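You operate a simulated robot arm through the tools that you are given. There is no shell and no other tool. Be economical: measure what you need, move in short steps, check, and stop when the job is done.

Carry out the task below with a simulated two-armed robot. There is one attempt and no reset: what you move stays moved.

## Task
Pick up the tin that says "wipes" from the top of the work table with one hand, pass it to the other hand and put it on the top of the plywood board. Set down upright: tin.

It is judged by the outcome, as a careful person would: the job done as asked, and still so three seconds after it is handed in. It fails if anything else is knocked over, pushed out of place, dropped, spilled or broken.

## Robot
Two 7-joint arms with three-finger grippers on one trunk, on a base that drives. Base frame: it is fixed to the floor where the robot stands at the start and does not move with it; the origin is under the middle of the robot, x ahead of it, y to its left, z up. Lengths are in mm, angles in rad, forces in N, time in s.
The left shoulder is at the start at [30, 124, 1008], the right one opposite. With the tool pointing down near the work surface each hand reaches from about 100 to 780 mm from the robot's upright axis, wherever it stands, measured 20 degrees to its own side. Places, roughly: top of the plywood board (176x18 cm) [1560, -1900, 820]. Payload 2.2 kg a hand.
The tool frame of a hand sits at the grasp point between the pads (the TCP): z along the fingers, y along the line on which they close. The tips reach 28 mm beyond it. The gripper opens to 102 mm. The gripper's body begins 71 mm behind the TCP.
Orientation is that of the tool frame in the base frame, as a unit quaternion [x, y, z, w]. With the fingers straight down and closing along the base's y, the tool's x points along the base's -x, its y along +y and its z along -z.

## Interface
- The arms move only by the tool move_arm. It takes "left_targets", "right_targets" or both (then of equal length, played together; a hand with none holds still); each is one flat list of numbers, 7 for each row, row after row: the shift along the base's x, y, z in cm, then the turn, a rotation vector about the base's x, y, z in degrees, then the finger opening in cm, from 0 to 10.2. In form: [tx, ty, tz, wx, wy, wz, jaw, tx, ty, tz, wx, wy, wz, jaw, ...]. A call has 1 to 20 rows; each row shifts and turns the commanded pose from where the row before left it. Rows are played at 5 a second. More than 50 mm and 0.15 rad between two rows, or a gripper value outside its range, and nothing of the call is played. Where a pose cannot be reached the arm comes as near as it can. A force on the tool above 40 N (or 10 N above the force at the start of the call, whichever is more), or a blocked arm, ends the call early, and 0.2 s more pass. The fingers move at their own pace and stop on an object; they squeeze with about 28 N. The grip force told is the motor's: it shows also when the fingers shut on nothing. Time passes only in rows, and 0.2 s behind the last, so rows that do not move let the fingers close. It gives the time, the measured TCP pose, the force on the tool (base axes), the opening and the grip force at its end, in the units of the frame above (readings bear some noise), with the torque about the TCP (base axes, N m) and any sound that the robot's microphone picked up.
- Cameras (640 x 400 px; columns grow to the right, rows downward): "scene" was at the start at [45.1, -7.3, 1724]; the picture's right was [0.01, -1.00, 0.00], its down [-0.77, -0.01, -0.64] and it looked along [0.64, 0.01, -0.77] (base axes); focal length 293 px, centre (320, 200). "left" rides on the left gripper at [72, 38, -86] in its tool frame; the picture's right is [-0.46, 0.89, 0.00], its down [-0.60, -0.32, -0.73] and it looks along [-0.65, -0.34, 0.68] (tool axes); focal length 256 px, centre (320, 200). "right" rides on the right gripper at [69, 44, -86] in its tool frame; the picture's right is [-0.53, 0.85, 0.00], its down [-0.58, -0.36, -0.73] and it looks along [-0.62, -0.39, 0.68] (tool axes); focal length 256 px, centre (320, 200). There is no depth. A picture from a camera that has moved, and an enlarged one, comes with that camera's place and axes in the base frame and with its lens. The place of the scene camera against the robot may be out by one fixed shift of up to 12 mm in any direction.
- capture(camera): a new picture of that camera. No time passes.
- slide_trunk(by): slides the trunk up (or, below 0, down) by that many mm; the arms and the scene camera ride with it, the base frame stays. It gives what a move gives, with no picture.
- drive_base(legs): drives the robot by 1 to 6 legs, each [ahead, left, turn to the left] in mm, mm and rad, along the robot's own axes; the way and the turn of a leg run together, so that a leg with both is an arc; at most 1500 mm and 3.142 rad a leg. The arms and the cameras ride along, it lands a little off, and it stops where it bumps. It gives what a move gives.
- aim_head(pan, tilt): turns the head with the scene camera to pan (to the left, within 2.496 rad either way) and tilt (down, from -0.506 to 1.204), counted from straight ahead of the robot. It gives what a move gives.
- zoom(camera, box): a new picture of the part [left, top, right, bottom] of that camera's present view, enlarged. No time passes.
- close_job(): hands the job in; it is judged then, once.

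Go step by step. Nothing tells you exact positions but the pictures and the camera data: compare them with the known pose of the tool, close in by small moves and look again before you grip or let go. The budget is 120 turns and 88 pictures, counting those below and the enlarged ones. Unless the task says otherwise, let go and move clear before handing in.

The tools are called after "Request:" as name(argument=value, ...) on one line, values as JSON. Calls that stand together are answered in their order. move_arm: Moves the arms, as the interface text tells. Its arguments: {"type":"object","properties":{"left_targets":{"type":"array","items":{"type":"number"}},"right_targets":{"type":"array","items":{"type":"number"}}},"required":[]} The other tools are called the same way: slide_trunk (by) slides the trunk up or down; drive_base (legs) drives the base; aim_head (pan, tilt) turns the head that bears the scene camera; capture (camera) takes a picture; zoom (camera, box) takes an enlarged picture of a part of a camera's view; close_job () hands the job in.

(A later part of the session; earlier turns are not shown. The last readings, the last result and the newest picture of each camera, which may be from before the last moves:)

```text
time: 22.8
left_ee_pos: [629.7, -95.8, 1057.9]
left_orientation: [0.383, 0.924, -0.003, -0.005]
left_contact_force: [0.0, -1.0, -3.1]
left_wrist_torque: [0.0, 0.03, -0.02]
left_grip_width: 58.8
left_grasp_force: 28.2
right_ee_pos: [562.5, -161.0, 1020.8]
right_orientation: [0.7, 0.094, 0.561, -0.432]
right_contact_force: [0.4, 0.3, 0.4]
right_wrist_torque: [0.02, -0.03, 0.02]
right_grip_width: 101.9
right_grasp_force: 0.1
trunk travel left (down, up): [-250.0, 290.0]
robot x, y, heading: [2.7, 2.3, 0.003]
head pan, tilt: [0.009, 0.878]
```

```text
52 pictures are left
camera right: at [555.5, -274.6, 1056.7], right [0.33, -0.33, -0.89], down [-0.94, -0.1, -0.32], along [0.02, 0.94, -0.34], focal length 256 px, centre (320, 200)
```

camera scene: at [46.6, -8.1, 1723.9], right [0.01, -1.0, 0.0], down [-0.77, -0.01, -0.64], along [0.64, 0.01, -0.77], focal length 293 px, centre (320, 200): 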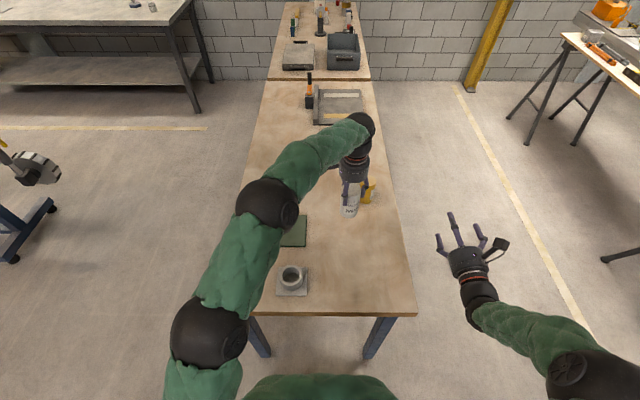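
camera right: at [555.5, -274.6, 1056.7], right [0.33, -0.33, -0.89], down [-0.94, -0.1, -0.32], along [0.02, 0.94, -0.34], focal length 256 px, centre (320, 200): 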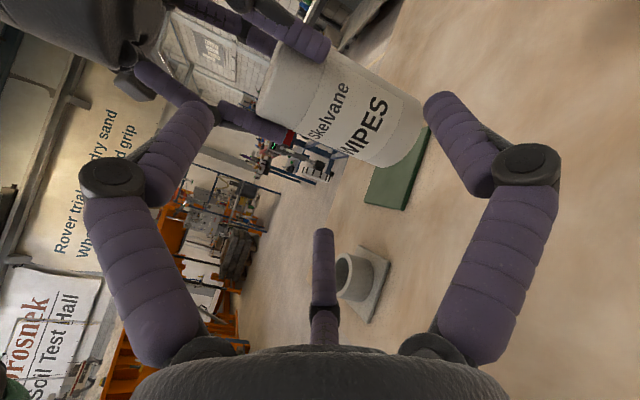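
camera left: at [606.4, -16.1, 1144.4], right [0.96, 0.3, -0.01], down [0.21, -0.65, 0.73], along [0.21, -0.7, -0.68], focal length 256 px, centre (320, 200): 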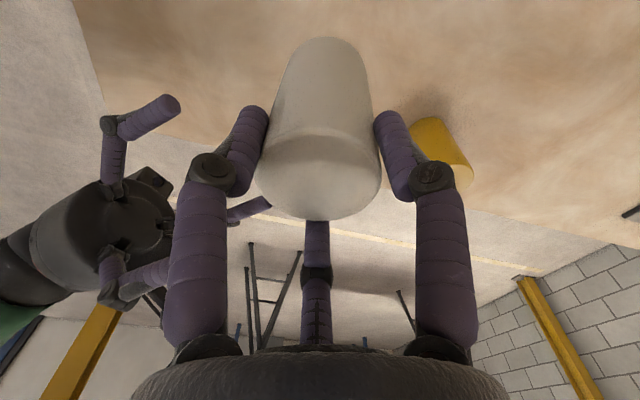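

The line is right within 2 mm. I advance 60 mm, letting the upper finger pass between the left hand's fingers above the lid.

Request:
move_arm(right_targets=[1.1, 0.97, 0, 0, 0, 0, 10.2, 1.08, 1.06, 0, 0, 0, 0, 10.2, 1.05, 1.06, 0, 0, 0, 0, 10.2, 1.05, 1.06, 0, 0, 0, 0, 10.2])

Request:
capture(camera="left")

Request:
capture(camera="right")

```text
time: 23.8
left_ee_pos: [627.8, -94.0, 1058.2]
left_orientation: [0.383, 0.924, -0.003, -0.006]
left_contact_force: [0.3, 0.9, -3.1]
left_wrist_torque: [0.0, 0.01, 0.01]
left_grip_width: 58.8
left_grasp_force: 27.6
right_ee_pos: [606.9, -122.5, 1020.6]
right_orientation: [0.7, 0.095, 0.56, -0.434]
right_contact_force: [0.1, -0.5, -0.3]
right_wrist_torque: [0.04, 0.0, -0.02]
right_grip_width: 102.0
right_grasp_force: 0.2
trunk travel left (down, up): [-250.0, 290.0]
robot x, y, heading: [0.6, -0.1, 0.001]
head pan, tilt: [0.009, 0.878]
```

```text
51 pictures are left
camera left: at [606.8, -15.7, 1144.1], right [0.96, 0.3, -0.01], down [0.21, -0.65, 0.73], along [0.21, -0.7, -0.68], focal length 256 px, centre (320, 200)
```

left: 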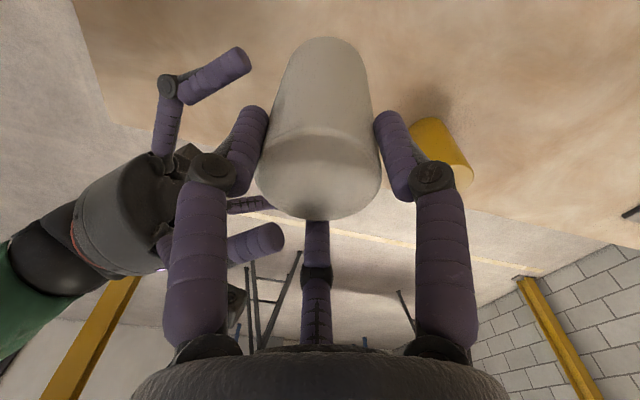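

```text
50 pictures are left
camera right: at [596.6, -234.2, 1056.5], right [0.33, -0.33, -0.89], down [-0.94, -0.1, -0.32], along [0.02, 0.94, -0.34], focal length 256 px, centre (320, 200)
```

right: 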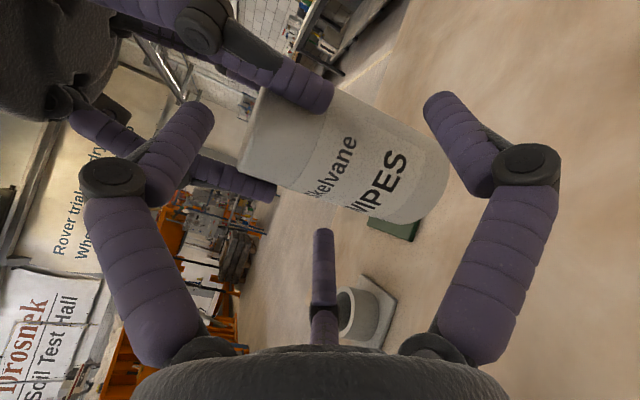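

No contact. I advance the last 30 mm.

Request:
move_arm(right_targets=[0.7, 0.72, 0, 0, 0, 0, 10.2, 0.7, 0.72, 0, 0, 0, 0, 10.2, 0.7, 0.72, 0, 0, 0, 0, 10.2, 0, 0, 0, 0, 0, 0, 10.2])

Request:
capture(camera="right")

Request:
capture(camera="left")

```text
time: 24.8
left_ee_pos: [630.2, -94.1, 1058.6]
left_orientation: [0.384, 0.923, -0.002, -0.005]
left_contact_force: [-0.6, -0.3, -3.1]
left_wrist_torque: [0.0, 0.01, 0.01]
left_grip_width: 58.6
left_grasp_force: 28.4
right_ee_pos: [626.4, -100.5, 1021.8]
right_orientation: [0.699, 0.096, 0.561, -0.432]
right_contact_force: [0.0, 0.2, 0.5]
right_wrist_torque: [0.03, 0.01, 0.0]
right_grip_width: 102.1
right_grasp_force: 0.0
trunk travel left (down, up): [-250.0, 290.0]
robot x, y, heading: [-2.2, -0.9, -0.003]
head pan, tilt: [0.009, 0.878]
```

```text
49 pictures are left
camera right: at [617.5, -213.5, 1057.3], right [0.33, -0.33, -0.88], down [-0.94, -0.09, -0.32], along [0.02, 0.94, -0.34], focal length 256 px, centre (320, 200)
```

right: 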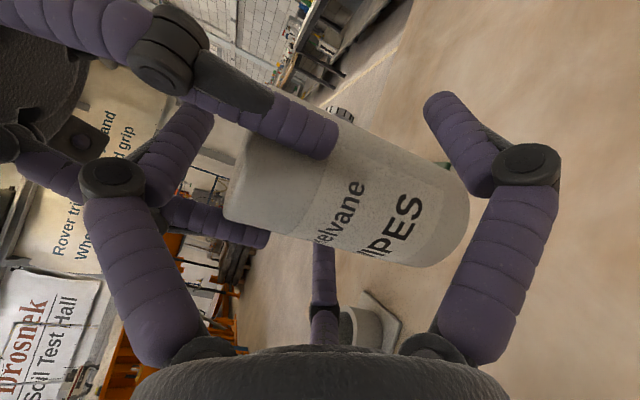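

```text
48 pictures are left
camera left: at [606.4, -16.0, 1144.3], right [0.96, 0.3, -0.01], down [0.21, -0.65, 0.73], along [0.21, -0.7, -0.68], focal length 256 px, centre (320, 200)
```

left: 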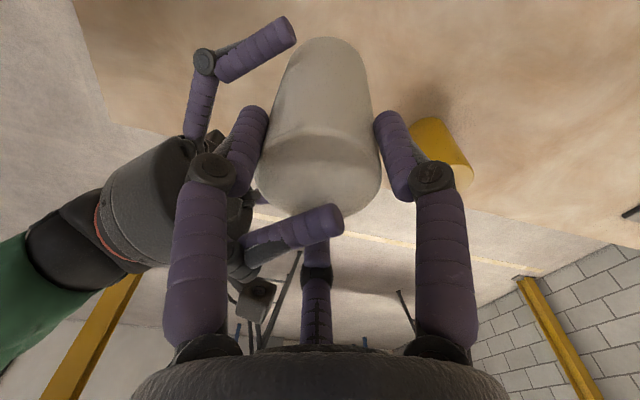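

All three right fingers straddle the tin as planned, with no force. I close the right hand in stages.

Request:
move_arm(right_targets=[0, 0, 0, 0, 0, 0, 9, 0, 0, 0, 0, 0, 0, 8.2, 0, 0, 0, 0, 0, 0, 7.6, 0, 0, 0, 0, 0, 0, 7.6])

Request:
capture(camera="right")

Request:
capture(camera="left")

```text
time: 25.8
left_ee_pos: [630.1, -94.1, 1057.4]
left_orientation: [0.384, 0.923, -0.003, -0.005]
left_contact_force: [2.3, -0.3, -3.3]
left_wrist_torque: [-0.03, -0.12, 0.01]
left_grip_width: 58.7
left_grasp_force: 27.9
right_ee_pos: [627.0, -101.4, 1021.7]
right_orientation: [0.699, 0.095, 0.56, -0.434]
right_contact_force: [-2.5, 1.3, 1.1]
right_wrist_torque: [0.03, 0.05, 0.01]
right_grip_width: 77.1
right_grasp_force: 0.4
trunk travel left (down, up): [-250.0, 290.0]
robot x, y, heading: [-0.7, -0.1, 0.003]
head pan, tilt: [0.009, 0.878]
```

```text
47 pictures are left
camera right: at [617.4, -213.3, 1057.2], right [0.33, -0.33, -0.89], down [-0.94, -0.1, -0.32], along [0.02, 0.94, -0.34], focal length 256 px, centre (320, 200)
```

right: 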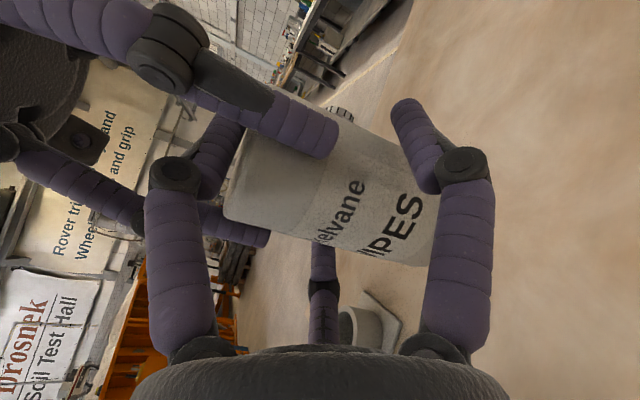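

```text
46 pictures are left
camera left: at [606.7, -15.9, 1144.3], right [0.96, 0.3, -0.01], down [0.21, -0.65, 0.73], along [0.21, -0.7, -0.68], focal length 256 px, centre (320, 200)
```

left: 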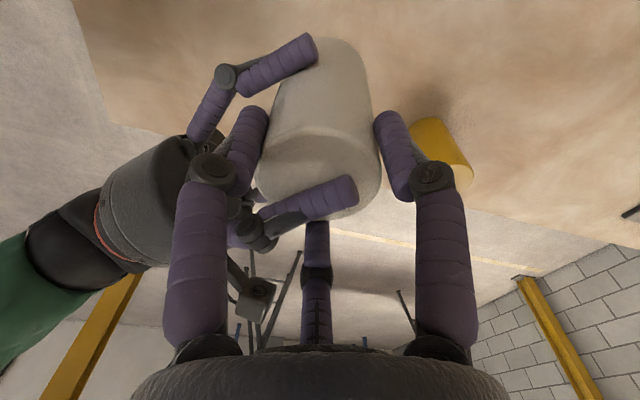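

The left low finger touches first, so I shift the right hand 2 mm left and close fully.

Request:
move_arm(right_targets=[-0.15, 0.15, 0, 0, 0, 0, 7.6, 0, 0, 0, 0, 0, 0, 7.2, 0, 0, 0, 0, 0, 0, 6.8])

```text
time: 26.6
left_ee_pos: [630.5, -95.6, 1057.4]
left_orientation: [0.384, 0.923, -0.003, -0.005]
left_contact_force: [3.8, -1.6, -4.2]
left_wrist_torque: [-0.08, -0.17, 0.0]
left_grip_width: 58.7
left_grasp_force: 28.1
right_ee_pos: [624.4, -98.5, 1020.8]
right_orientation: [0.7, 0.095, 0.56, -0.433]
right_contact_force: [-3.6, 1.3, 1.6]
right_wrist_torque: [0.0, 0.04, 0.04]
right_grip_width: 72.4
right_grasp_force: 2.6
trunk travel left (down, up): [-250.0, 290.0]
robot x, y, heading: [0.5, 1.8, -0.0]
head pan, tilt: [0.009, 0.878]
```

Contact starts near 72 mm as predicted. I squeeze fully and look.

Request:
move_arm(right_targets=[-0.1, 0.1, 0, 0, 0, 0, 6.2, 0, 0, 0, 0, 0, 0, 5.5, 0, 0, 0, 0, 0, 0, 5, 0, 0, 0, 0, 0, 0, 5])

Request:
capture(camera="right")

Request:
capture(camera="left")

```text
time: 27.6
left_ee_pos: [629.0, -94.7, 1057.2]
left_orientation: [0.383, 0.924, -0.003, -0.005]
left_contact_force: [10.7, -2.6, -12.1]
left_wrist_torque: [-0.07, -0.49, 0.05]
left_grip_width: 58.7
left_grasp_force: 28.4
right_ee_pos: [626.6, -97.8, 1021.8]
right_orientation: [0.699, 0.095, 0.561, -0.434]
right_contact_force: [-10.6, 1.8, 9.1]
right_wrist_torque: [0.01, 0.03, -0.05]
right_grip_width: 69.8
right_grasp_force: 27.7
trunk travel left (down, up): [-250.0, 290.0]
robot x, y, heading: [0.7, 0.4, 0.0]
head pan, tilt: [0.009, 0.878]
```

```text
45 pictures are left
camera right: at [615.9, -211.1, 1057.9], right [0.33, -0.32, -0.88], down [-0.94, -0.1, -0.32], along [0.02, 0.94, -0.34], focal length 256 px, centre (320, 200)
```

right: 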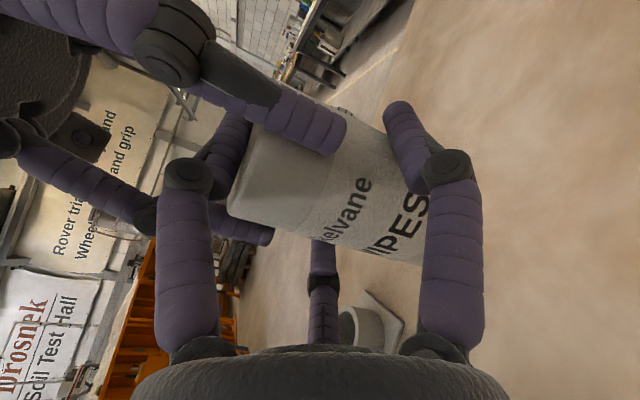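

```text
44 pictures are left
camera left: at [606.7, -15.8, 1143.8], right [0.96, 0.3, -0.01], down [0.21, -0.65, 0.73], along [0.21, -0.7, -0.68], focal length 256 px, centre (320, 200)
```

left: 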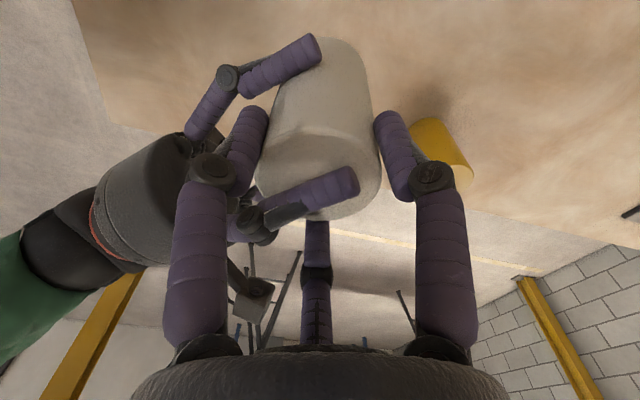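

The right hand holds the tin with 28 N, its upper finger on the lid. I open the left hand.

Request:
move_arm(left_targets=[0, 0, 0, 0, 0, 0, 6.2, 0, 0, 0, 0, 0, 0, 7, 0, 0, 0, 0, 0, 0, 8.5, 0, 0, 0, 0, 0, 0, 10], right_targets=[0, 0, 0, 0, 0, 0, 5, 0, 0, 0, 0, 0, 0, 5, 0, 0, 0, 0, 0, 0, 5, 0, 0, 0, 0, 0, 0, 5])

Request:
capture(camera="left")

Request:
capture(camera="right")

```text
time: 28.6
left_ee_pos: [628.7, -94.2, 1056.6]
left_orientation: [0.383, 0.924, -0.002, -0.006]
left_contact_force: [-0.5, -0.5, -0.7]
left_wrist_torque: [0.0, 0.0, 0.01]
left_grip_width: 99.9
left_grasp_force: 0.0
right_ee_pos: [625.2, -99.5, 1021.0]
right_orientation: [0.7, 0.094, 0.561, -0.432]
right_contact_force: [-0.6, -0.7, 0.4]
right_wrist_torque: [0.0, 0.05, 0.0]
right_grip_width: 69.7
right_grasp_force: 28.3
trunk travel left (down, up): [-250.0, 290.0]
robot x, y, heading: [1.1, 2.1, 0.001]
head pan, tilt: [0.009, 0.878]
```

```text
43 pictures are left
camera left: at [606.6, -15.9, 1144.3], right [0.96, 0.3, -0.01], down [0.21, -0.65, 0.73], along [0.21, -0.7, -0.68], focal length 256 px, centre (320, 200)
```

left: 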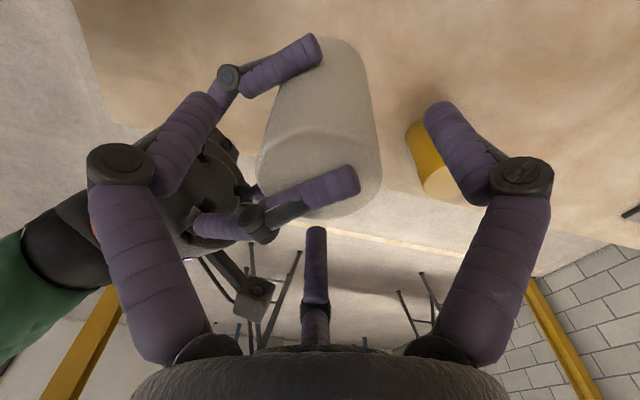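

```text
42 pictures are left
camera right: at [615.9, -211.2, 1057.5], right [0.33, -0.33, -0.88], down [-0.94, -0.1, -0.32], along [0.02, 0.94, -0.34], focal length 256 px, centre (320, 200)
```

right: 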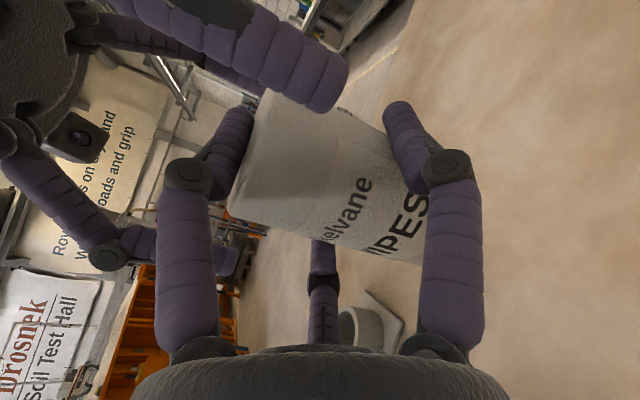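

The right hand now holds the tin alone, and it has not moved. I raise the left hand straight up and away.

Request:
move_arm(left_targets=[0, 0, 1.5, 0, 0, 0, 10, 0, 0, 2, 0, 0, 0, 10, 0, 0, 2, 0, 0, 0, 10, 0, 0, 2.5, 0, 0, 0, 10, 0, 0, 2.5, 0, 0, 0, 10, 0, 0, 2.5, 0, 0, 0, 10, -1, 3, 0, 0, 0, 0, 10, -2, 4, 0, 0, 0, 0, 10, -2, 4, 0, 0, 0, 0, 10, -2, 4, 0, 0, 0, 0, 10, -2, 4, 0, 0, 0, 0, 10, -2, 4, 0, 0, 0, 0, 10])

Request:
capture(camera="scene")

```text
time: 31.2
left_ee_pos: [516.6, 136.1, 1184.4]
left_orientation: [0.385, 0.923, -0.003, -0.005]
left_contact_force: [0.1, 0.2, -0.4]
left_wrist_torque: [-0.03, 0.01, -0.02]
left_grip_width: 100.0
left_grasp_force: 0.1
right_ee_pos: [623.5, -97.7, 1021.8]
right_orientation: [0.7, 0.095, 0.561, -0.433]
right_contact_force: [-0.6, 0.0, -0.4]
right_wrist_torque: [-0.02, 0.02, -0.03]
right_grip_width: 69.8
right_grasp_force: 27.9
trunk travel left (down, up): [-250.0, 290.0]
robot x, y, heading: [-3.0, -1.4, -0.006]
head pan, tilt: [0.009, 0.878]
```

```text
41 pictures are left
camera scene: at [44.4, -6.1, 1724.0], right [0.01, -1.0, 0.0], down [-0.77, -0.01, -0.64], along [0.64, 0.01, -0.77], focal length 293 px, centre (320, 200)
```

scene: 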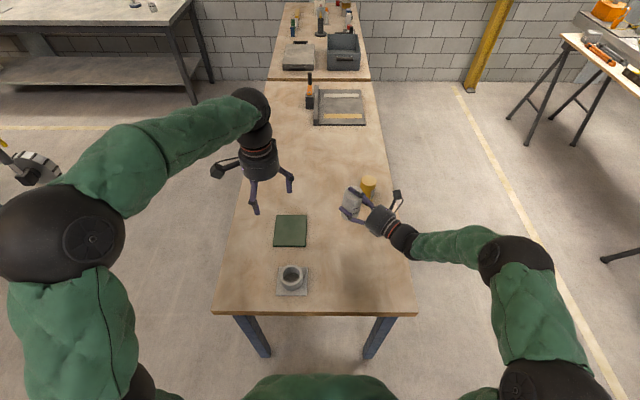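

The handover is done. Now I look for the plywood board on the right.

Request:
aim_head(pan=-0.8, tilt=0.5)

Request:
capture(camera="scene")

```text
time: 32.3
left_ee_pos: [517.7, 135.7, 1185.0]
left_orientation: [0.384, 0.923, -0.002, -0.005]
left_contact_force: [-0.7, -0.1, 0.2]
left_wrist_torque: [-0.01, 0.01, 0.02]
left_grip_width: 100.1
left_grasp_force: 0.0
right_ee_pos: [624.4, -98.4, 1021.1]
right_orientation: [0.699, 0.095, 0.561, -0.433]
right_contact_force: [0.2, 0.2, 1.0]
right_wrist_torque: [-0.01, 0.01, -0.01]
right_grip_width: 69.6
right_grasp_force: 27.4
trunk travel left (down, up): [-250.0, 290.0]
robot x, y, heading: [2.2, -2.4, -0.004]
head pan, tilt: [-0.799, 0.499]
```

```text
40 pictures are left
camera scene: at [32.3, -73.2, 1756.1], right [-0.72, -0.7, 0.0], down [-0.33, 0.34, -0.88], along [0.61, -0.63, -0.48], focal length 293 px, centre (320, 200)
```

scene: 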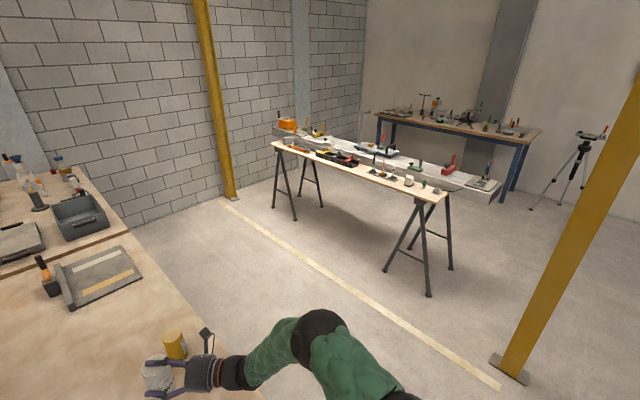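

Request:
zoom(camera="scene", box=[250, 90, 510, 250])

```text
2.46 times, centred on (380, 170) of scene
camera zoom: at [32.3, -73.2, 1756.1], right [-0.72, -0.7, 0.0], down [-0.33, 0.34, -0.88], along [0.61, -0.63, -0.48], focal length 722 px, centre (172, 274)
```

zoom: 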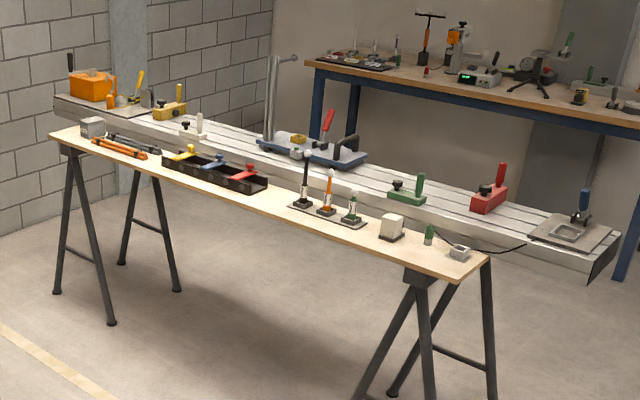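

The board runs along x from about 650 to 2430 at y about -1900, with many items on it, so I must find a free spot from nearer. Before backing off the table, I raise the trunk a bit and look behind.

Request:
slide_trunk(by=100)

Request:
aim_head(pan=-2.49, tilt=0.6)

Request:
capture(camera="scene")

Request:
capture(camera="right")

```text
time: 33.7
left_ee_pos: [517.9, 136.3, 1284.9]
left_orientation: [0.384, 0.924, -0.002, -0.007]
left_contact_force: [-0.1, -0.3, -1.0]
left_wrist_torque: [0.0, 0.01, -0.04]
left_grip_width: 100.1
left_grasp_force: 0.0
right_ee_pos: [625.5, -97.7, 1120.3]
right_orientation: [0.7, 0.094, 0.56, -0.433]
right_contact_force: [1.9, -0.9, -3.8]
right_wrist_torque: [-0.01, 0.02, 0.02]
right_grip_width: 69.7
right_grasp_force: 27.7
trunk travel left (down, up): [-350.0, 190.0]
robot x, y, heading: [-0.3, 2.8, -0.001]
head pan, tilt: [-0.799, 0.499]
```

```text
time: 35.4
left_ee_pos: [517.7, 136.5, 1285.7]
left_orientation: [0.383, 0.924, -0.002, -0.006]
left_contact_force: [-0.1, -0.8, 0.3]
left_wrist_torque: [0.02, -0.01, -0.02]
left_grip_width: 100.1
left_grasp_force: 0.0
right_ee_pos: [624.2, -99.3, 1122.2]
right_orientation: [0.699, 0.094, 0.562, -0.432]
right_contact_force: [-0.4, 0.2, -3.2]
right_wrist_torque: [-0.03, 0.01, 0.01]
right_grip_width: 69.9
right_grasp_force: 28.0
trunk travel left (down, up): [-350.0, 190.0]
robot x, y, heading: [-3.0, 1.9, 0.001]
head pan, tilt: [-2.491, 0.6]
```

```text
38 pictures are left
camera scene: at [-101.4, -61.7, 1847.1], right [-0.61, 0.8, 0.0], down [0.45, 0.34, -0.83], along [-0.66, -0.5, -0.56], focal length 293 px, centre (320, 200)
```

scene: 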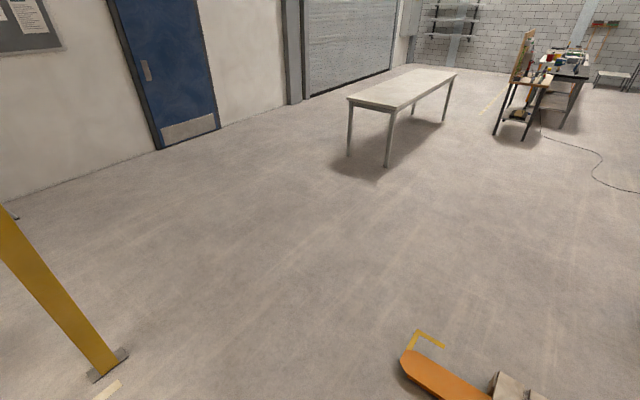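

```text
37 pictures are left
camera right: at [615.9, -211.2, 1157.5], right [0.33, -0.33, -0.88], down [-0.94, -0.1, -0.32], along [0.02, 0.94, -0.34], focal length 256 px, centre (320, 200)
```

right: 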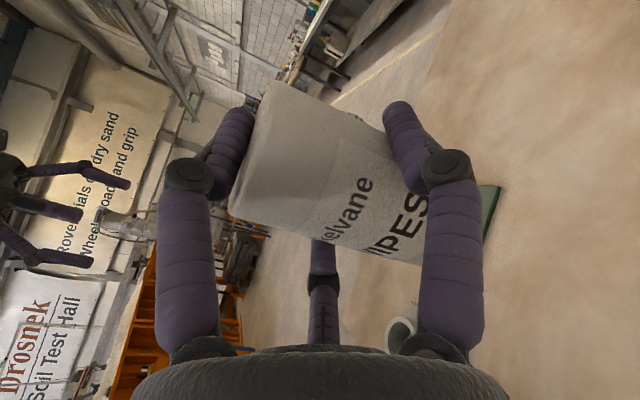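

The way back is clear for half a metre; only an orange pallet truck lies beyond a metre. I back off, turn right, and drive to about 1 m in front of the board.

Request:
drive_base(legs=[[-420, 0, 0], [0, 0, -1.571], [850, 0, 0], [0, 1450, 0], [0, 350, 0]])

Request:
aim_head(pan=0, tilt=0.75)

Request:
capture(camera="scene")

```text
time: 37.5
left_ee_pos: [194.4, 137.9, 1286.8]
left_orientation: [0.382, 0.924, -0.002, -0.003]
left_contact_force: [-1.3, 0.0, 0.4]
left_wrist_torque: [-0.01, -0.14, 0.04]
left_grip_width: 100.0
left_grasp_force: 0.1
right_ee_pos: [303.6, -95.0, 1123.2]
right_orientation: [0.699, 0.097, 0.56, -0.433]
right_contact_force: [-1.9, 0.7, -2.7]
right_wrist_torque: [-0.08, 0.04, -0.05]
right_grip_width: 69.8
right_grasp_force: 28.1
trunk travel left (down, up): [-350.0, 190.0]
robot x, y, heading: [-315.8, -1.2, 0.004]
head pan, tilt: [-2.491, 0.6]
stopped in leg 1: the robot was blocked; the commanded pose is now the measured one
```

```text
time: 39.7
left_ee_pos: [200.6, 139.2, 1283.6]
left_orientation: [0.382, 0.924, -0.002, -0.006]
left_contact_force: [-0.6, -0.4, 0.2]
left_wrist_torque: [0.04, 0.01, 0.04]
left_grip_width: 100.0
left_grasp_force: 0.0
right_ee_pos: [308.8, -95.2, 1119.5]
right_orientation: [0.7, 0.095, 0.559, -0.434]
right_contact_force: [-0.9, -1.5, -3.3]
right_wrist_torque: [-0.03, 0.06, 0.04]
right_grip_width: 69.9
right_grasp_force: 27.9
trunk travel left (down, up): [-350.0, 190.0]
robot x, y, heading: [-320.7, -1.1, 0.003]
head pan, tilt: [0.0, 0.75]
```

```text
36 pictures are left
camera scene: at [-264.3, -8.4, 1834.2], right [0.0, -1.0, 0.0], down [-0.68, 0.0, -0.73], along [0.73, 0.0, -0.68], focal length 293 px, centre (320, 200)
```

scene: 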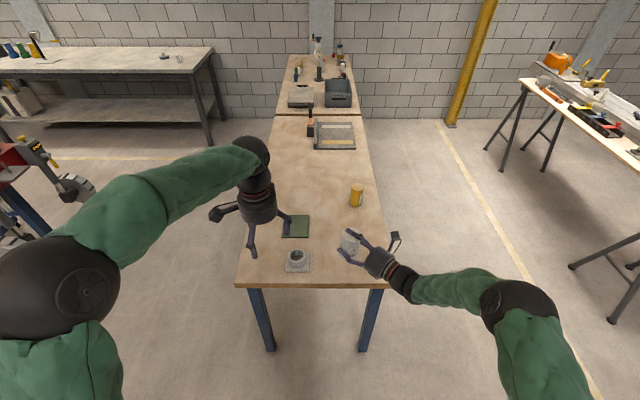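

I bumped something behind at x=-316, so I ease forward 40 mm and look back down on both sides.

Request:
drive_base(legs=[[40, 0, 0]])

Request:
aim_head(pan=-2.49, tilt=1.1)

Request:
capture(camera="scene")

Request:
aim_head(pan=2.49, tilt=1.0)

Request:
capture(camera="scene")

```text
time: 40.6
left_ee_pos: [241.9, 137.0, 1282.0]
left_orientation: [0.382, 0.924, -0.003, -0.008]
left_contact_force: [-0.5, 0.3, -0.9]
left_wrist_torque: [0.01, 0.04, 0.02]
left_grip_width: 100.0
left_grasp_force: 0.0
right_ee_pos: [350.6, -95.7, 1119.6]
right_orientation: [0.701, 0.095, 0.559, -0.434]
right_contact_force: [1.1, -0.1, -3.8]
right_wrist_torque: [0.04, 0.01, 0.03]
right_grip_width: 69.3
right_grasp_force: 28.3
trunk travel left (down, up): [-350.0, 190.0]
robot x, y, heading: [-275.5, 4.3, 0.003]
head pan, tilt: [0.0, 0.75]
```

```text
time: 42.9
left_ee_pos: [241.5, 137.5, 1282.9]
left_orientation: [0.382, 0.924, -0.003, -0.007]
left_contact_force: [0.2, 0.5, 0.3]
left_wrist_torque: [-0.01, -0.01, -0.01]
left_grip_width: 100.1
left_grasp_force: 0.1
right_ee_pos: [348.9, -97.0, 1120.7]
right_orientation: [0.7, 0.096, 0.559, -0.433]
right_contact_force: [-0.3, 0.1, -3.2]
right_wrist_torque: [-0.02, 0.01, -0.02]
right_grip_width: 69.3
right_grasp_force: 27.7
trunk travel left (down, up): [-350.0, 190.0]
robot x, y, heading: [-277.7, -2.7, 0.008]
head pan, tilt: [-2.491, 1.1]
```

```text
35 pictures are left
camera scene: at [-357.4, -47.1, 1808.5], right [-0.61, 0.79, 0.0], down [0.71, 0.54, -0.45], along [-0.36, -0.28, -0.89], focal length 293 px, centre (320, 200)
```

scene: 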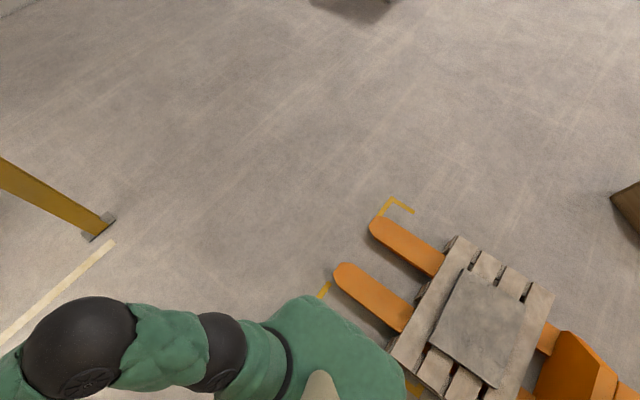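

```text
time: 46.8
left_ee_pos: [239.6, 137.9, 1283.5]
left_orientation: [0.382, 0.924, -0.003, -0.007]
left_contact_force: [-0.2, 1.4, 0.5]
left_wrist_torque: [0.0, -0.01, -0.02]
left_grip_width: 99.9
left_grasp_force: 0.2
right_ee_pos: [349.0, -96.2, 1120.3]
right_orientation: [0.699, 0.098, 0.559, -0.435]
right_contact_force: [0.0, -0.1, -3.4]
right_wrist_torque: [-0.05, 0.03, 0.01]
right_grip_width: 69.5
right_grasp_force: 28.1
trunk travel left (down, up): [-350.0, 190.0]
robot x, y, heading: [-276.0, -1.0, 0.006]
head pan, tilt: [2.491, 1.0]
```

```text
34 pictures are left
camera scene: at [-362.9, 33.4, 1815.1], right [0.6, 0.8, 0.0], down [0.67, -0.51, -0.54], along [-0.43, 0.33, -0.84], focal length 293 px, centre (320, 200)
```

scene: 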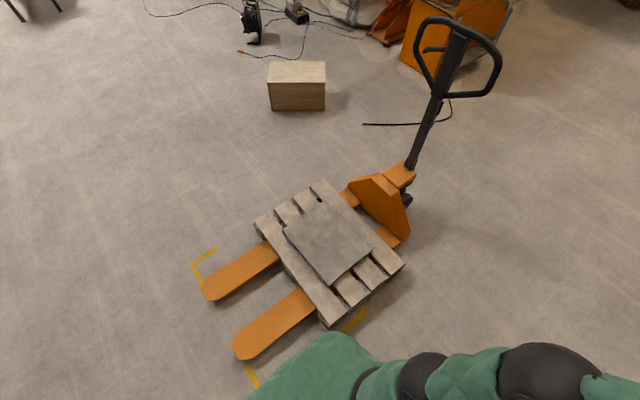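

A pallet truck stands close behind, still on its floor marks. I strafe right away from it before turning, then approach the board.

Request:
drive_base(legs=[[0, -850, 0], [0, 0, -1.571], [0, 1450, 0], [0, 200, 0]])

Request:
aim_head(pan=0, tilt=0.7)

Request:
capture(camera="scene")

```text
time: 63.1
left_ee_pos: [1516.1, -1354.6, 1282.0]
left_orientation: [0.925, 0.38, 0.002, -0.007]
left_contact_force: [0.7, 0.0, -0.2]
left_wrist_torque: [0.01, 0.04, -0.01]
left_grip_width: 100.1
left_grasp_force: 0.1
right_ee_pos: [1280.7, -1460.6, 1120.4]
right_orientation: [0.561, -0.43, 0.702, 0.091]
right_contact_force: [0.3, -0.8, -3.1]
right_wrist_torque: [0.01, 0.0, 0.0]
right_grip_width: 69.3
right_grasp_force: 28.5
trunk travel left (down, up): [-350.0, 190.0]
robot x, y, heading: [1380.8, -838.7, -1.578]
head pan, tilt: [2.491, 1.0]
```

```text
time: 65.3
left_ee_pos: [1515.3, -1355.3, 1283.7]
left_orientation: [0.925, 0.38, 0.002, -0.007]
left_contact_force: [-0.5, -0.3, -0.1]
left_wrist_torque: [0.02, 0.0, -0.01]
left_grip_width: 100.0
left_grasp_force: 0.0
right_ee_pos: [1279.2, -1461.3, 1120.1]
right_orientation: [0.561, -0.43, 0.701, 0.091]
right_contact_force: [0.2, -0.3, -3.3]
right_wrist_torque: [0.01, 0.0, 0.02]
right_grip_width: 69.7
right_grasp_force: 28.6
trunk travel left (down, up): [-350.0, 190.0]
robot x, y, heading: [1381.0, -835.6, -1.573]
head pan, tilt: [0.0, 0.7]
```

```text
33 pictures are left
camera scene: at [1378.4, -900.9, 1838.4], right [-1.0, 0.0, 0.0], down [0.0, 0.64, -0.76], along [0.0, -0.76, -0.64], focal length 293 px, centre (320, 200)
```

scene: 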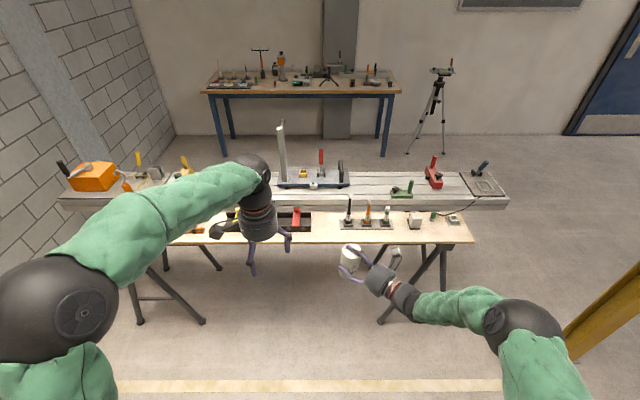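

I'm in front of the board now. I zoom in to find free room on it.

Request:
zoom(camera="scene", box=[280, 180, 500, 260])

```text
2.91 times, centred on (390, 220) of scene
camera zoom: at [1378.4, -900.9, 1838.4], right [-1.0, 0.0, 0.0], down [0.0, 0.64, -0.76], along [0.0, -0.76, -0.64], focal length 853 px, centre (116, 142)
```

zoom: 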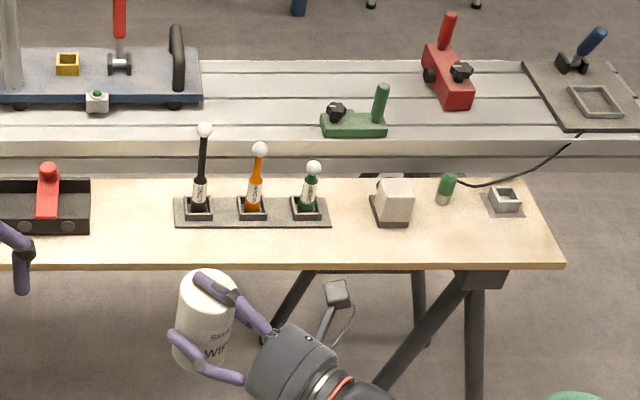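

There is a 140 mm gap at x about 1282–1422 between the black tray and the tool plate, with a free front strip to y about -1880. I aim for tin centre [1350, -1865]. First I lift the left arm up and back, then drive in with the robot turned a bit more to the right.

Request:
move_arm(left_targets=[0, 2, 2.5, 0, 0, 0, 8, 0, 2, 2.5, 0, 0, 0, 6, 0, 2, 2.5, 0, 0, 0, 5, 0, 2, 2.5, 0, 0, 0, 5, 0, 2, 2.5, 0, 0, 0, 5, 0, 2, 2.5, 0, 0, 0, 5])

Request:
drive_base(legs=[[0, 303, 0], [0, 0, -0.4], [315, 134, 0]])

Request:
capture(camera="scene")

```text
time: 66.7
left_ee_pos: [1512.7, -1230.2, 1433.8]
left_orientation: [0.925, 0.38, 0.003, -0.006]
left_contact_force: [0.0, 1.0, -0.5]
left_wrist_torque: [-0.03, -0.01, 0.01]
left_grip_width: 49.9
left_grasp_force: 0.1
right_ee_pos: [1280.2, -1462.0, 1120.1]
right_orientation: [0.561, -0.429, 0.702, 0.092]
right_contact_force: [-0.7, -0.6, -3.6]
right_wrist_torque: [0.02, 0.02, 0.01]
right_grip_width: 69.7
right_grasp_force: 27.6
trunk travel left (down, up): [-350.0, 190.0]
robot x, y, heading: [1381.6, -836.2, -1.575]
head pan, tilt: [0.0, 0.7]
```

```text
time: 71.8
left_ee_pos: [1656.1, -1598.7, 1434.5]
left_orientation: [0.981, 0.194, 0.004, -0.006]
left_contact_force: [0.7, -0.6, 0.2]
left_wrist_torque: [0.03, 0.01, 0.01]
left_grip_width: 50.1
left_grasp_force: 0.0
right_ee_pos: [1353.3, -1726.1, 1120.3]
right_orientation: [0.468, -0.53, 0.671, 0.225]
right_contact_force: [-0.3, -0.8, -2.6]
right_wrist_torque: [0.03, 0.0, 0.01]
right_grip_width: 69.6
right_grasp_force: 28.2
trunk travel left (down, up): [-350.0, 190.0]
robot x, y, heading: [1684.6, -1187.4, -1.963]
head pan, tilt: [0.0, 0.7]
```

```text
31 pictures are left
camera scene: at [1659.0, -1244.2, 1838.4], right [-0.92, 0.38, 0.0], down [0.25, 0.6, -0.76], along [-0.29, -0.71, -0.64], focal length 293 px, centre (320, 200)
```

scene: 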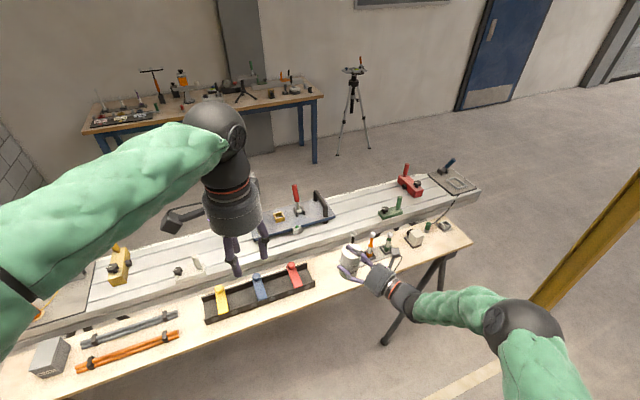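

The tin is now just short of the board. I zoom to re-check the gap and edge positions from closer up.

Request:
zoom(camera="scene", box=[270, 210, 470, 320])

Request:
capture(camera="right")

```text
3.20 times, centred on (370, 265) of scene
camera zoom: at [1659.0, -1244.2, 1838.4], right [-0.92, 0.38, 0.0], down [0.25, 0.6, -0.76], along [-0.29, -0.71, -0.64], focal length 939 px, centre (160, -8)
```

zoom: 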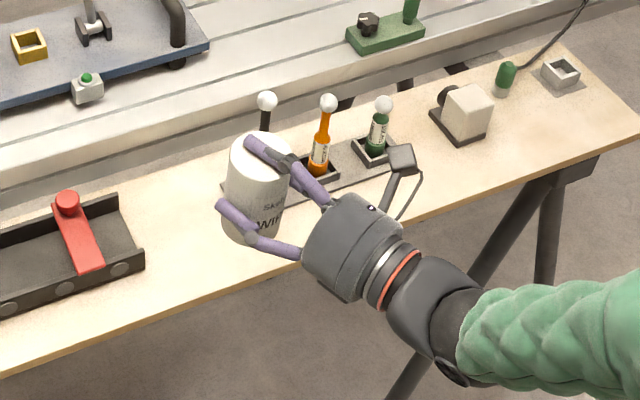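

```text
29 pictures are left
camera right: at [1253.2, -1673.7, 1156.3], right [-0.43, -0.18, -0.89], down [0.27, 0.91, -0.32], along [0.86, -0.38, -0.34], focal length 256 px, centre (320, 200)
```

right: 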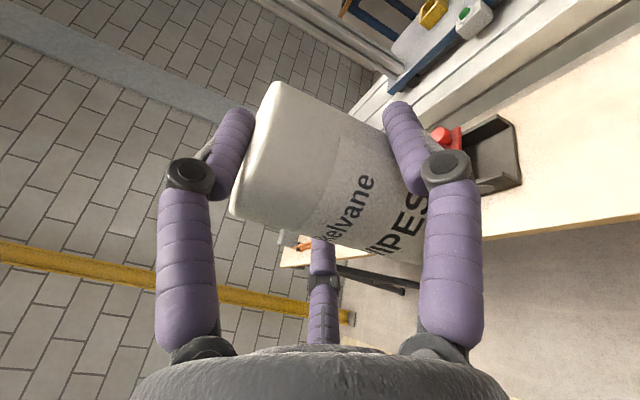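

Gap centre comes out near x=1355 and the front edge near y=-1808. I drive the last 134 mm at full height, then check.

Request:
drive_base(legs=[[124, 51, 0]])

Request:
slide_trunk(by=-130)

Request:
zoom(camera="scene", box=[240, 180, 480, 340])

Request:
capture(camera="right")

```text
time: 73.1
left_ee_pos: [1656.0, -1732.7, 1433.6]
left_orientation: [0.981, 0.194, 0.004, -0.006]
left_contact_force: [-0.7, -0.1, -0.3]
left_wrist_torque: [0.03, 0.01, -0.02]
left_grip_width: 49.7
left_grasp_force: 0.1
right_ee_pos: [1353.8, -1857.3, 1120.4]
right_orientation: [0.468, -0.53, 0.671, 0.225]
right_contact_force: [0.0, 0.1, -2.6]
right_wrist_torque: [0.01, 0.04, 0.02]
right_grip_width: 69.4
right_grasp_force: 28.1
trunk travel left (down, up): [-350.0, 190.0]
robot x, y, heading: [1682.1, -1317.6, -1.958]
head pan, tilt: [0.0, 0.7]
```

```text
time: 74.7
left_ee_pos: [1655.2, -1732.0, 1304.6]
left_orientation: [0.981, 0.194, 0.004, -0.006]
left_contact_force: [-0.2, -0.4, -0.2]
left_wrist_torque: [0.0, -0.02, 0.01]
left_grip_width: 49.8
left_grasp_force: 0.0
right_ee_pos: [1353.7, -1854.7, 990.6]
right_orientation: [0.468, -0.529, 0.671, 0.225]
right_contact_force: [-1.0, 0.2, -3.3]
right_wrist_torque: [0.02, 0.04, -0.02]
right_grip_width: 69.4
right_grasp_force: 28.2
trunk travel left (down, up): [-220.0, 320.0]
robot x, y, heading: [1683.9, -1316.8, -1.961]
head pan, tilt: [0.0, 0.7]
```

```text
2.50 times, centred on (360, 260) of scene
camera zoom: at [1660.0, -1375.8, 1708.6], right [-0.92, 0.38, 0.0], down [0.25, 0.6, -0.76], along [-0.29, -0.71, -0.64], focal length 733 px, centre (220, 50)
```

zoom: 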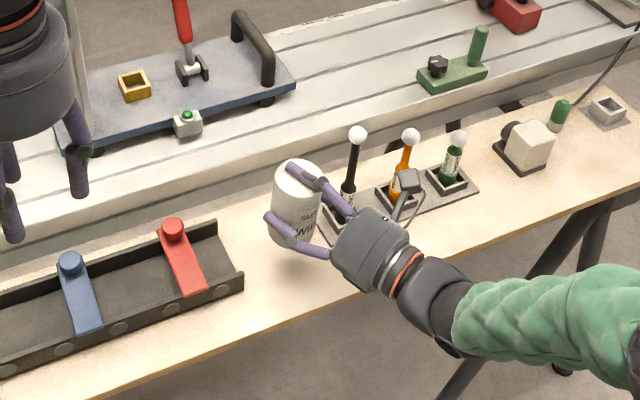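

```text
27 pictures are left
camera right: at [1253.7, -1805.4, 1026.9], right [-0.43, -0.18, -0.89], down [0.27, 0.91, -0.32], along [0.86, -0.38, -0.34], focal length 256 px, centre (320, 200)
```

right: 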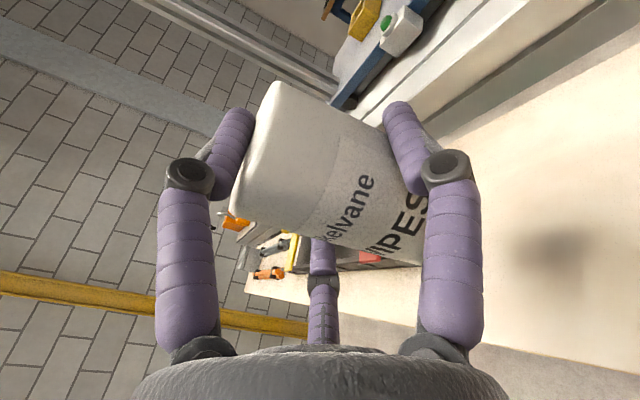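

The tin is over the gap, bottom about 99 mm above the board. I lower with the arm 80 mm and look again.

Request:
move_arm(right_targets=[0, 0, -1.6, 0, 0, 0, 5, 0, 0, -1.6, 0, 0, 0, 5, 0, 0, -1.6, 0, 0, 0, 5, 0, 0, -1.6, 0, 0, 0, 5, 0, 0, -1.6, 0, 0, 0, 5, 0, 0, 0, 0, 0, 0, 5])

Request:
zoom(camera="scene", box=[260, 200, 440, 330])

Request:
capture(camera="right")

```text
time: 76.1
left_ee_pos: [1656.6, -1731.5, 1302.9]
left_orientation: [0.981, 0.194, 0.004, -0.005]
left_contact_force: [-0.6, 0.2, 0.2]
left_wrist_torque: [-0.01, 0.03, 0.03]
left_grip_width: 50.0
left_grasp_force: 0.0
right_ee_pos: [1353.0, -1858.3, 907.9]
right_orientation: [0.468, -0.53, 0.671, 0.225]
right_contact_force: [0.6, 0.5, -4.0]
right_wrist_torque: [0.06, 0.02, 0.0]
right_grip_width: 69.4
right_grasp_force: 28.2
trunk travel left (down, up): [-220.0, 320.0]
robot x, y, heading: [1685.1, -1315.5, -1.96]
head pan, tilt: [0.0, 0.7]
```

```text
3.08 times, centred on (350, 265) of scene
camera zoom: at [1660.1, -1375.8, 1708.4], right [-0.92, 0.38, 0.0], down [0.25, 0.6, -0.76], along [-0.29, -0.71, -0.64], focal length 903 px, centre (228, 0)
```

zoom: 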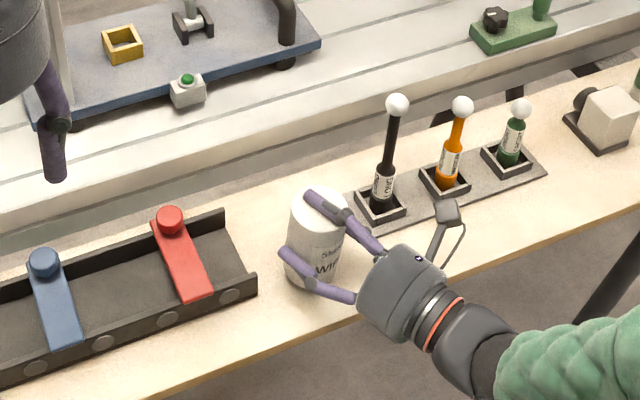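

```text
25 pictures are left
camera right: at [1253.4, -1806.2, 945.1], right [-0.43, -0.18, -0.89], down [0.27, 0.91, -0.32], along [0.86, -0.38, -0.34], focal length 256 px, centre (320, 200)
```

right: 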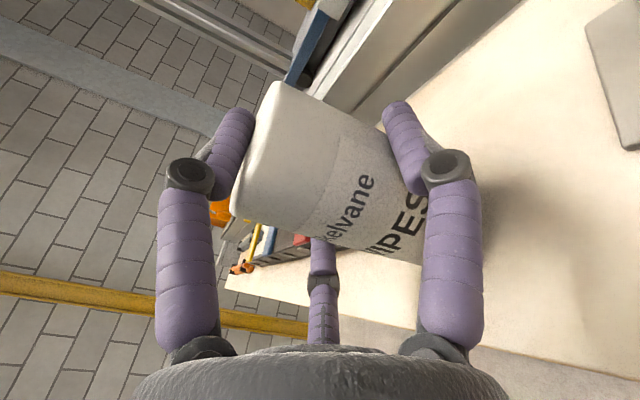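

The tin is well placed over the front strip, clear of tray and plate. I lower in 2 mm steps and watch the force.

Request:
move_arm(right_targets=[0, 0, -0.3, 0, 0, 0, 5, 0, 0, -0.3, 0, 0, 0, 5, 0, 0, -0.3, 0, 0, 0, 5, 0, 0, -0.2, 0, 0, 0, 5, 0, 0, -0.2, 0, 0, 0, 5])

```text
time: 77.3
left_ee_pos: [1656.2, -1732.1, 1303.0]
left_orientation: [0.981, 0.195, 0.005, -0.007]
left_contact_force: [-0.4, 0.3, -0.2]
left_wrist_torque: [-0.03, 0.01, 0.02]
left_grip_width: 49.6
left_grasp_force: 0.1
right_ee_pos: [1352.8, -1856.4, 896.8]
right_orientation: [0.467, -0.53, 0.671, 0.225]
right_contact_force: [-0.3, 0.0, -3.1]
right_wrist_torque: [0.04, -0.01, 0.0]
right_grip_width: 69.4
right_grasp_force: 28.0
trunk travel left (down, up): [-220.0, 320.0]
robot x, y, heading: [1685.2, -1317.2, -1.962]
head pan, tilt: [0.0, 0.7]
```

Request:
move_arm(right_targets=[0, 0, -0.15, 0, 0, 0, 5, 0, 0, -0.15, 0, 0, 0, 5, 0, 0, -0.15, 0, 0, 0, 5])

Request:
zoom(camera="scene", box=[310, 240, 390, 310])

```text
time: 78.1
left_ee_pos: [1657.4, -1732.0, 1303.4]
left_orientation: [0.981, 0.194, 0.005, -0.006]
left_contact_force: [0.3, -0.2, -0.1]
left_wrist_torque: [0.01, 0.01, 0.01]
left_grip_width: 50.1
left_grasp_force: 0.0
right_ee_pos: [1353.5, -1856.3, 894.3]
right_orientation: [0.468, -0.529, 0.671, 0.226]
right_contact_force: [2.2, 0.4, 3.6]
right_wrist_torque: [0.21, -0.09, 0.01]
right_grip_width: 69.3
right_grasp_force: 27.7
trunk travel left (down, up): [-220.0, 320.0]
robot x, y, heading: [1684.2, -1319.0, -1.961]
head pan, tilt: [0.0, 0.7]
```

```text
5.71 times, centred on (350, 275) of scene
camera zoom: at [1660.7, -1375.3, 1708.5], right [-0.92, 0.38, 0.0], down [0.25, 0.6, -0.77], along [-0.29, -0.71, -0.64], focal length 1676 px, centre (149, -229)
```

zoom: 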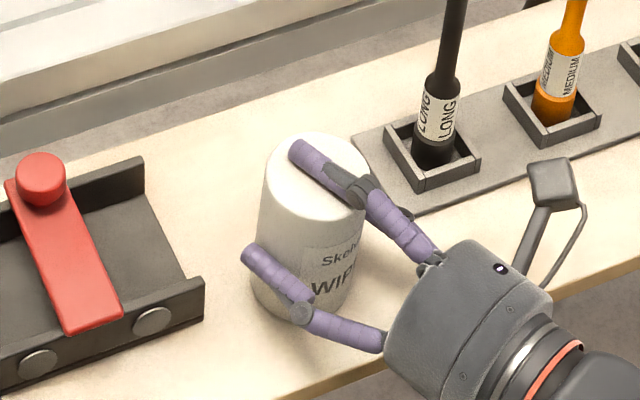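

The tin touches the board (force changed by about 7 N). I press 1 mm more to seat it, then open slightly.

Request:
move_arm(right_targets=[0, 0, -0.1, 0, 0, 0, 5, 0, 0, 0, 0, 0, 0, 5])

Request:
capture(camera="right")

```text
time: 78.7
left_ee_pos: [1658.6, -1730.2, 1304.2]
left_orientation: [0.981, 0.194, 0.003, -0.005]
left_contact_force: [0.4, 0.4, -0.7]
left_wrist_torque: [0.0, 0.01, -0.03]
left_grip_width: 49.9
left_grasp_force: 0.1
right_ee_pos: [1354.1, -1856.8, 894.3]
right_orientation: [0.468, -0.528, 0.671, 0.227]
right_contact_force: [3.8, 1.0, 15.4]
right_wrist_torque: [0.4, -0.04, -0.1]
right_grip_width: 69.5
right_grasp_force: 28.1
trunk travel left (down, up): [-220.0, 320.0]
robot x, y, heading: [1676.4, -1315.9, -1.962]
head pan, tilt: [0.0, 0.7]
```

```text
23 pictures are left
camera right: at [1254.0, -1805.1, 930.8], right [-0.43, -0.19, -0.88], down [0.27, 0.91, -0.32], along [0.86, -0.38, -0.34], focal length 256 px, centre (320, 200)
```

right: 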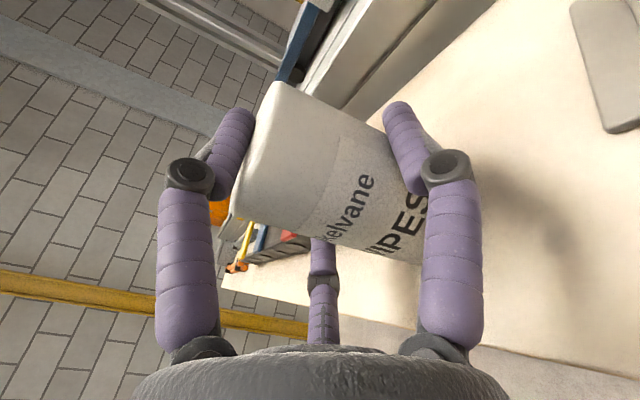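

The tin is seated firmly. I ease off 1 mm and open in small stages.

Request:
move_arm(right_targets=[0, 0, 0.1, 0, 0, 0, 5, 0, 0, 0, 0, 0, 0, 7.2, 0, 0, 0, 0, 0, 0, 7.6, 0, 0, 0, 0, 0, 0, 8.2, 0, 0, 0, 0, 0, 0, 8.8])

Request:
capture(camera="right")

Request:
zoom(camera="scene", box=[310, 240, 390, 310])

```text
time: 79.9
left_ee_pos: [1657.4, -1730.8, 1303.9]
left_orientation: [0.981, 0.194, 0.004, -0.006]
left_contact_force: [-0.6, 0.9, 0.2]
left_wrist_torque: [0.0, 0.0, -0.01]
left_grip_width: 50.2
left_grasp_force: 0.0
right_ee_pos: [1353.9, -1856.1, 892.8]
right_orientation: [0.468, -0.53, 0.671, 0.225]
right_contact_force: [-0.4, -0.8, -0.7]
right_wrist_torque: [0.03, -0.02, 0.01]
right_grip_width: 87.8
right_grasp_force: 0.1
trunk travel left (down, up): [-220.0, 320.0]
robot x, y, heading: [1680.4, -1319.8, -1.96]
head pan, tilt: [0.0, 0.7]
```

```text
22 pictures are left
camera right: at [1253.9, -1805.1, 929.1], right [-0.43, -0.18, -0.89], down [0.27, 0.91, -0.32], along [0.86, -0.38, -0.34], focal length 256 px, centre (320, 200)
```

right: 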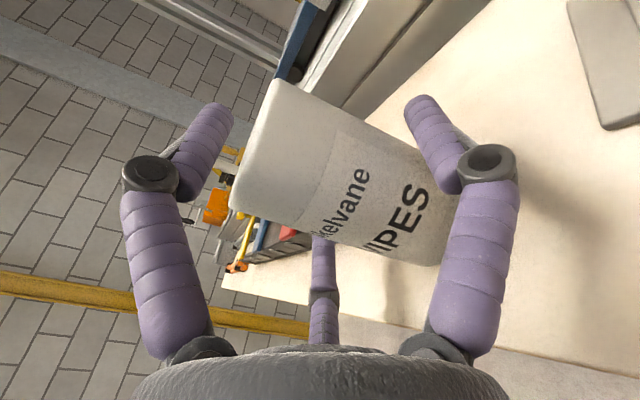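

```text
5.71 times, centred on (350, 275) of scene
camera zoom: at [1660.0, -1375.8, 1708.4], right [-0.92, 0.38, 0.0], down [0.25, 0.6, -0.76], along [-0.29, -0.71, -0.64], focal length 1676 px, centre (149, -229)
```

zoom: 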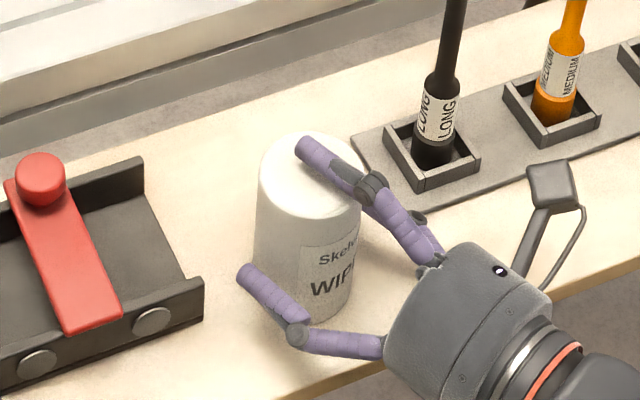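

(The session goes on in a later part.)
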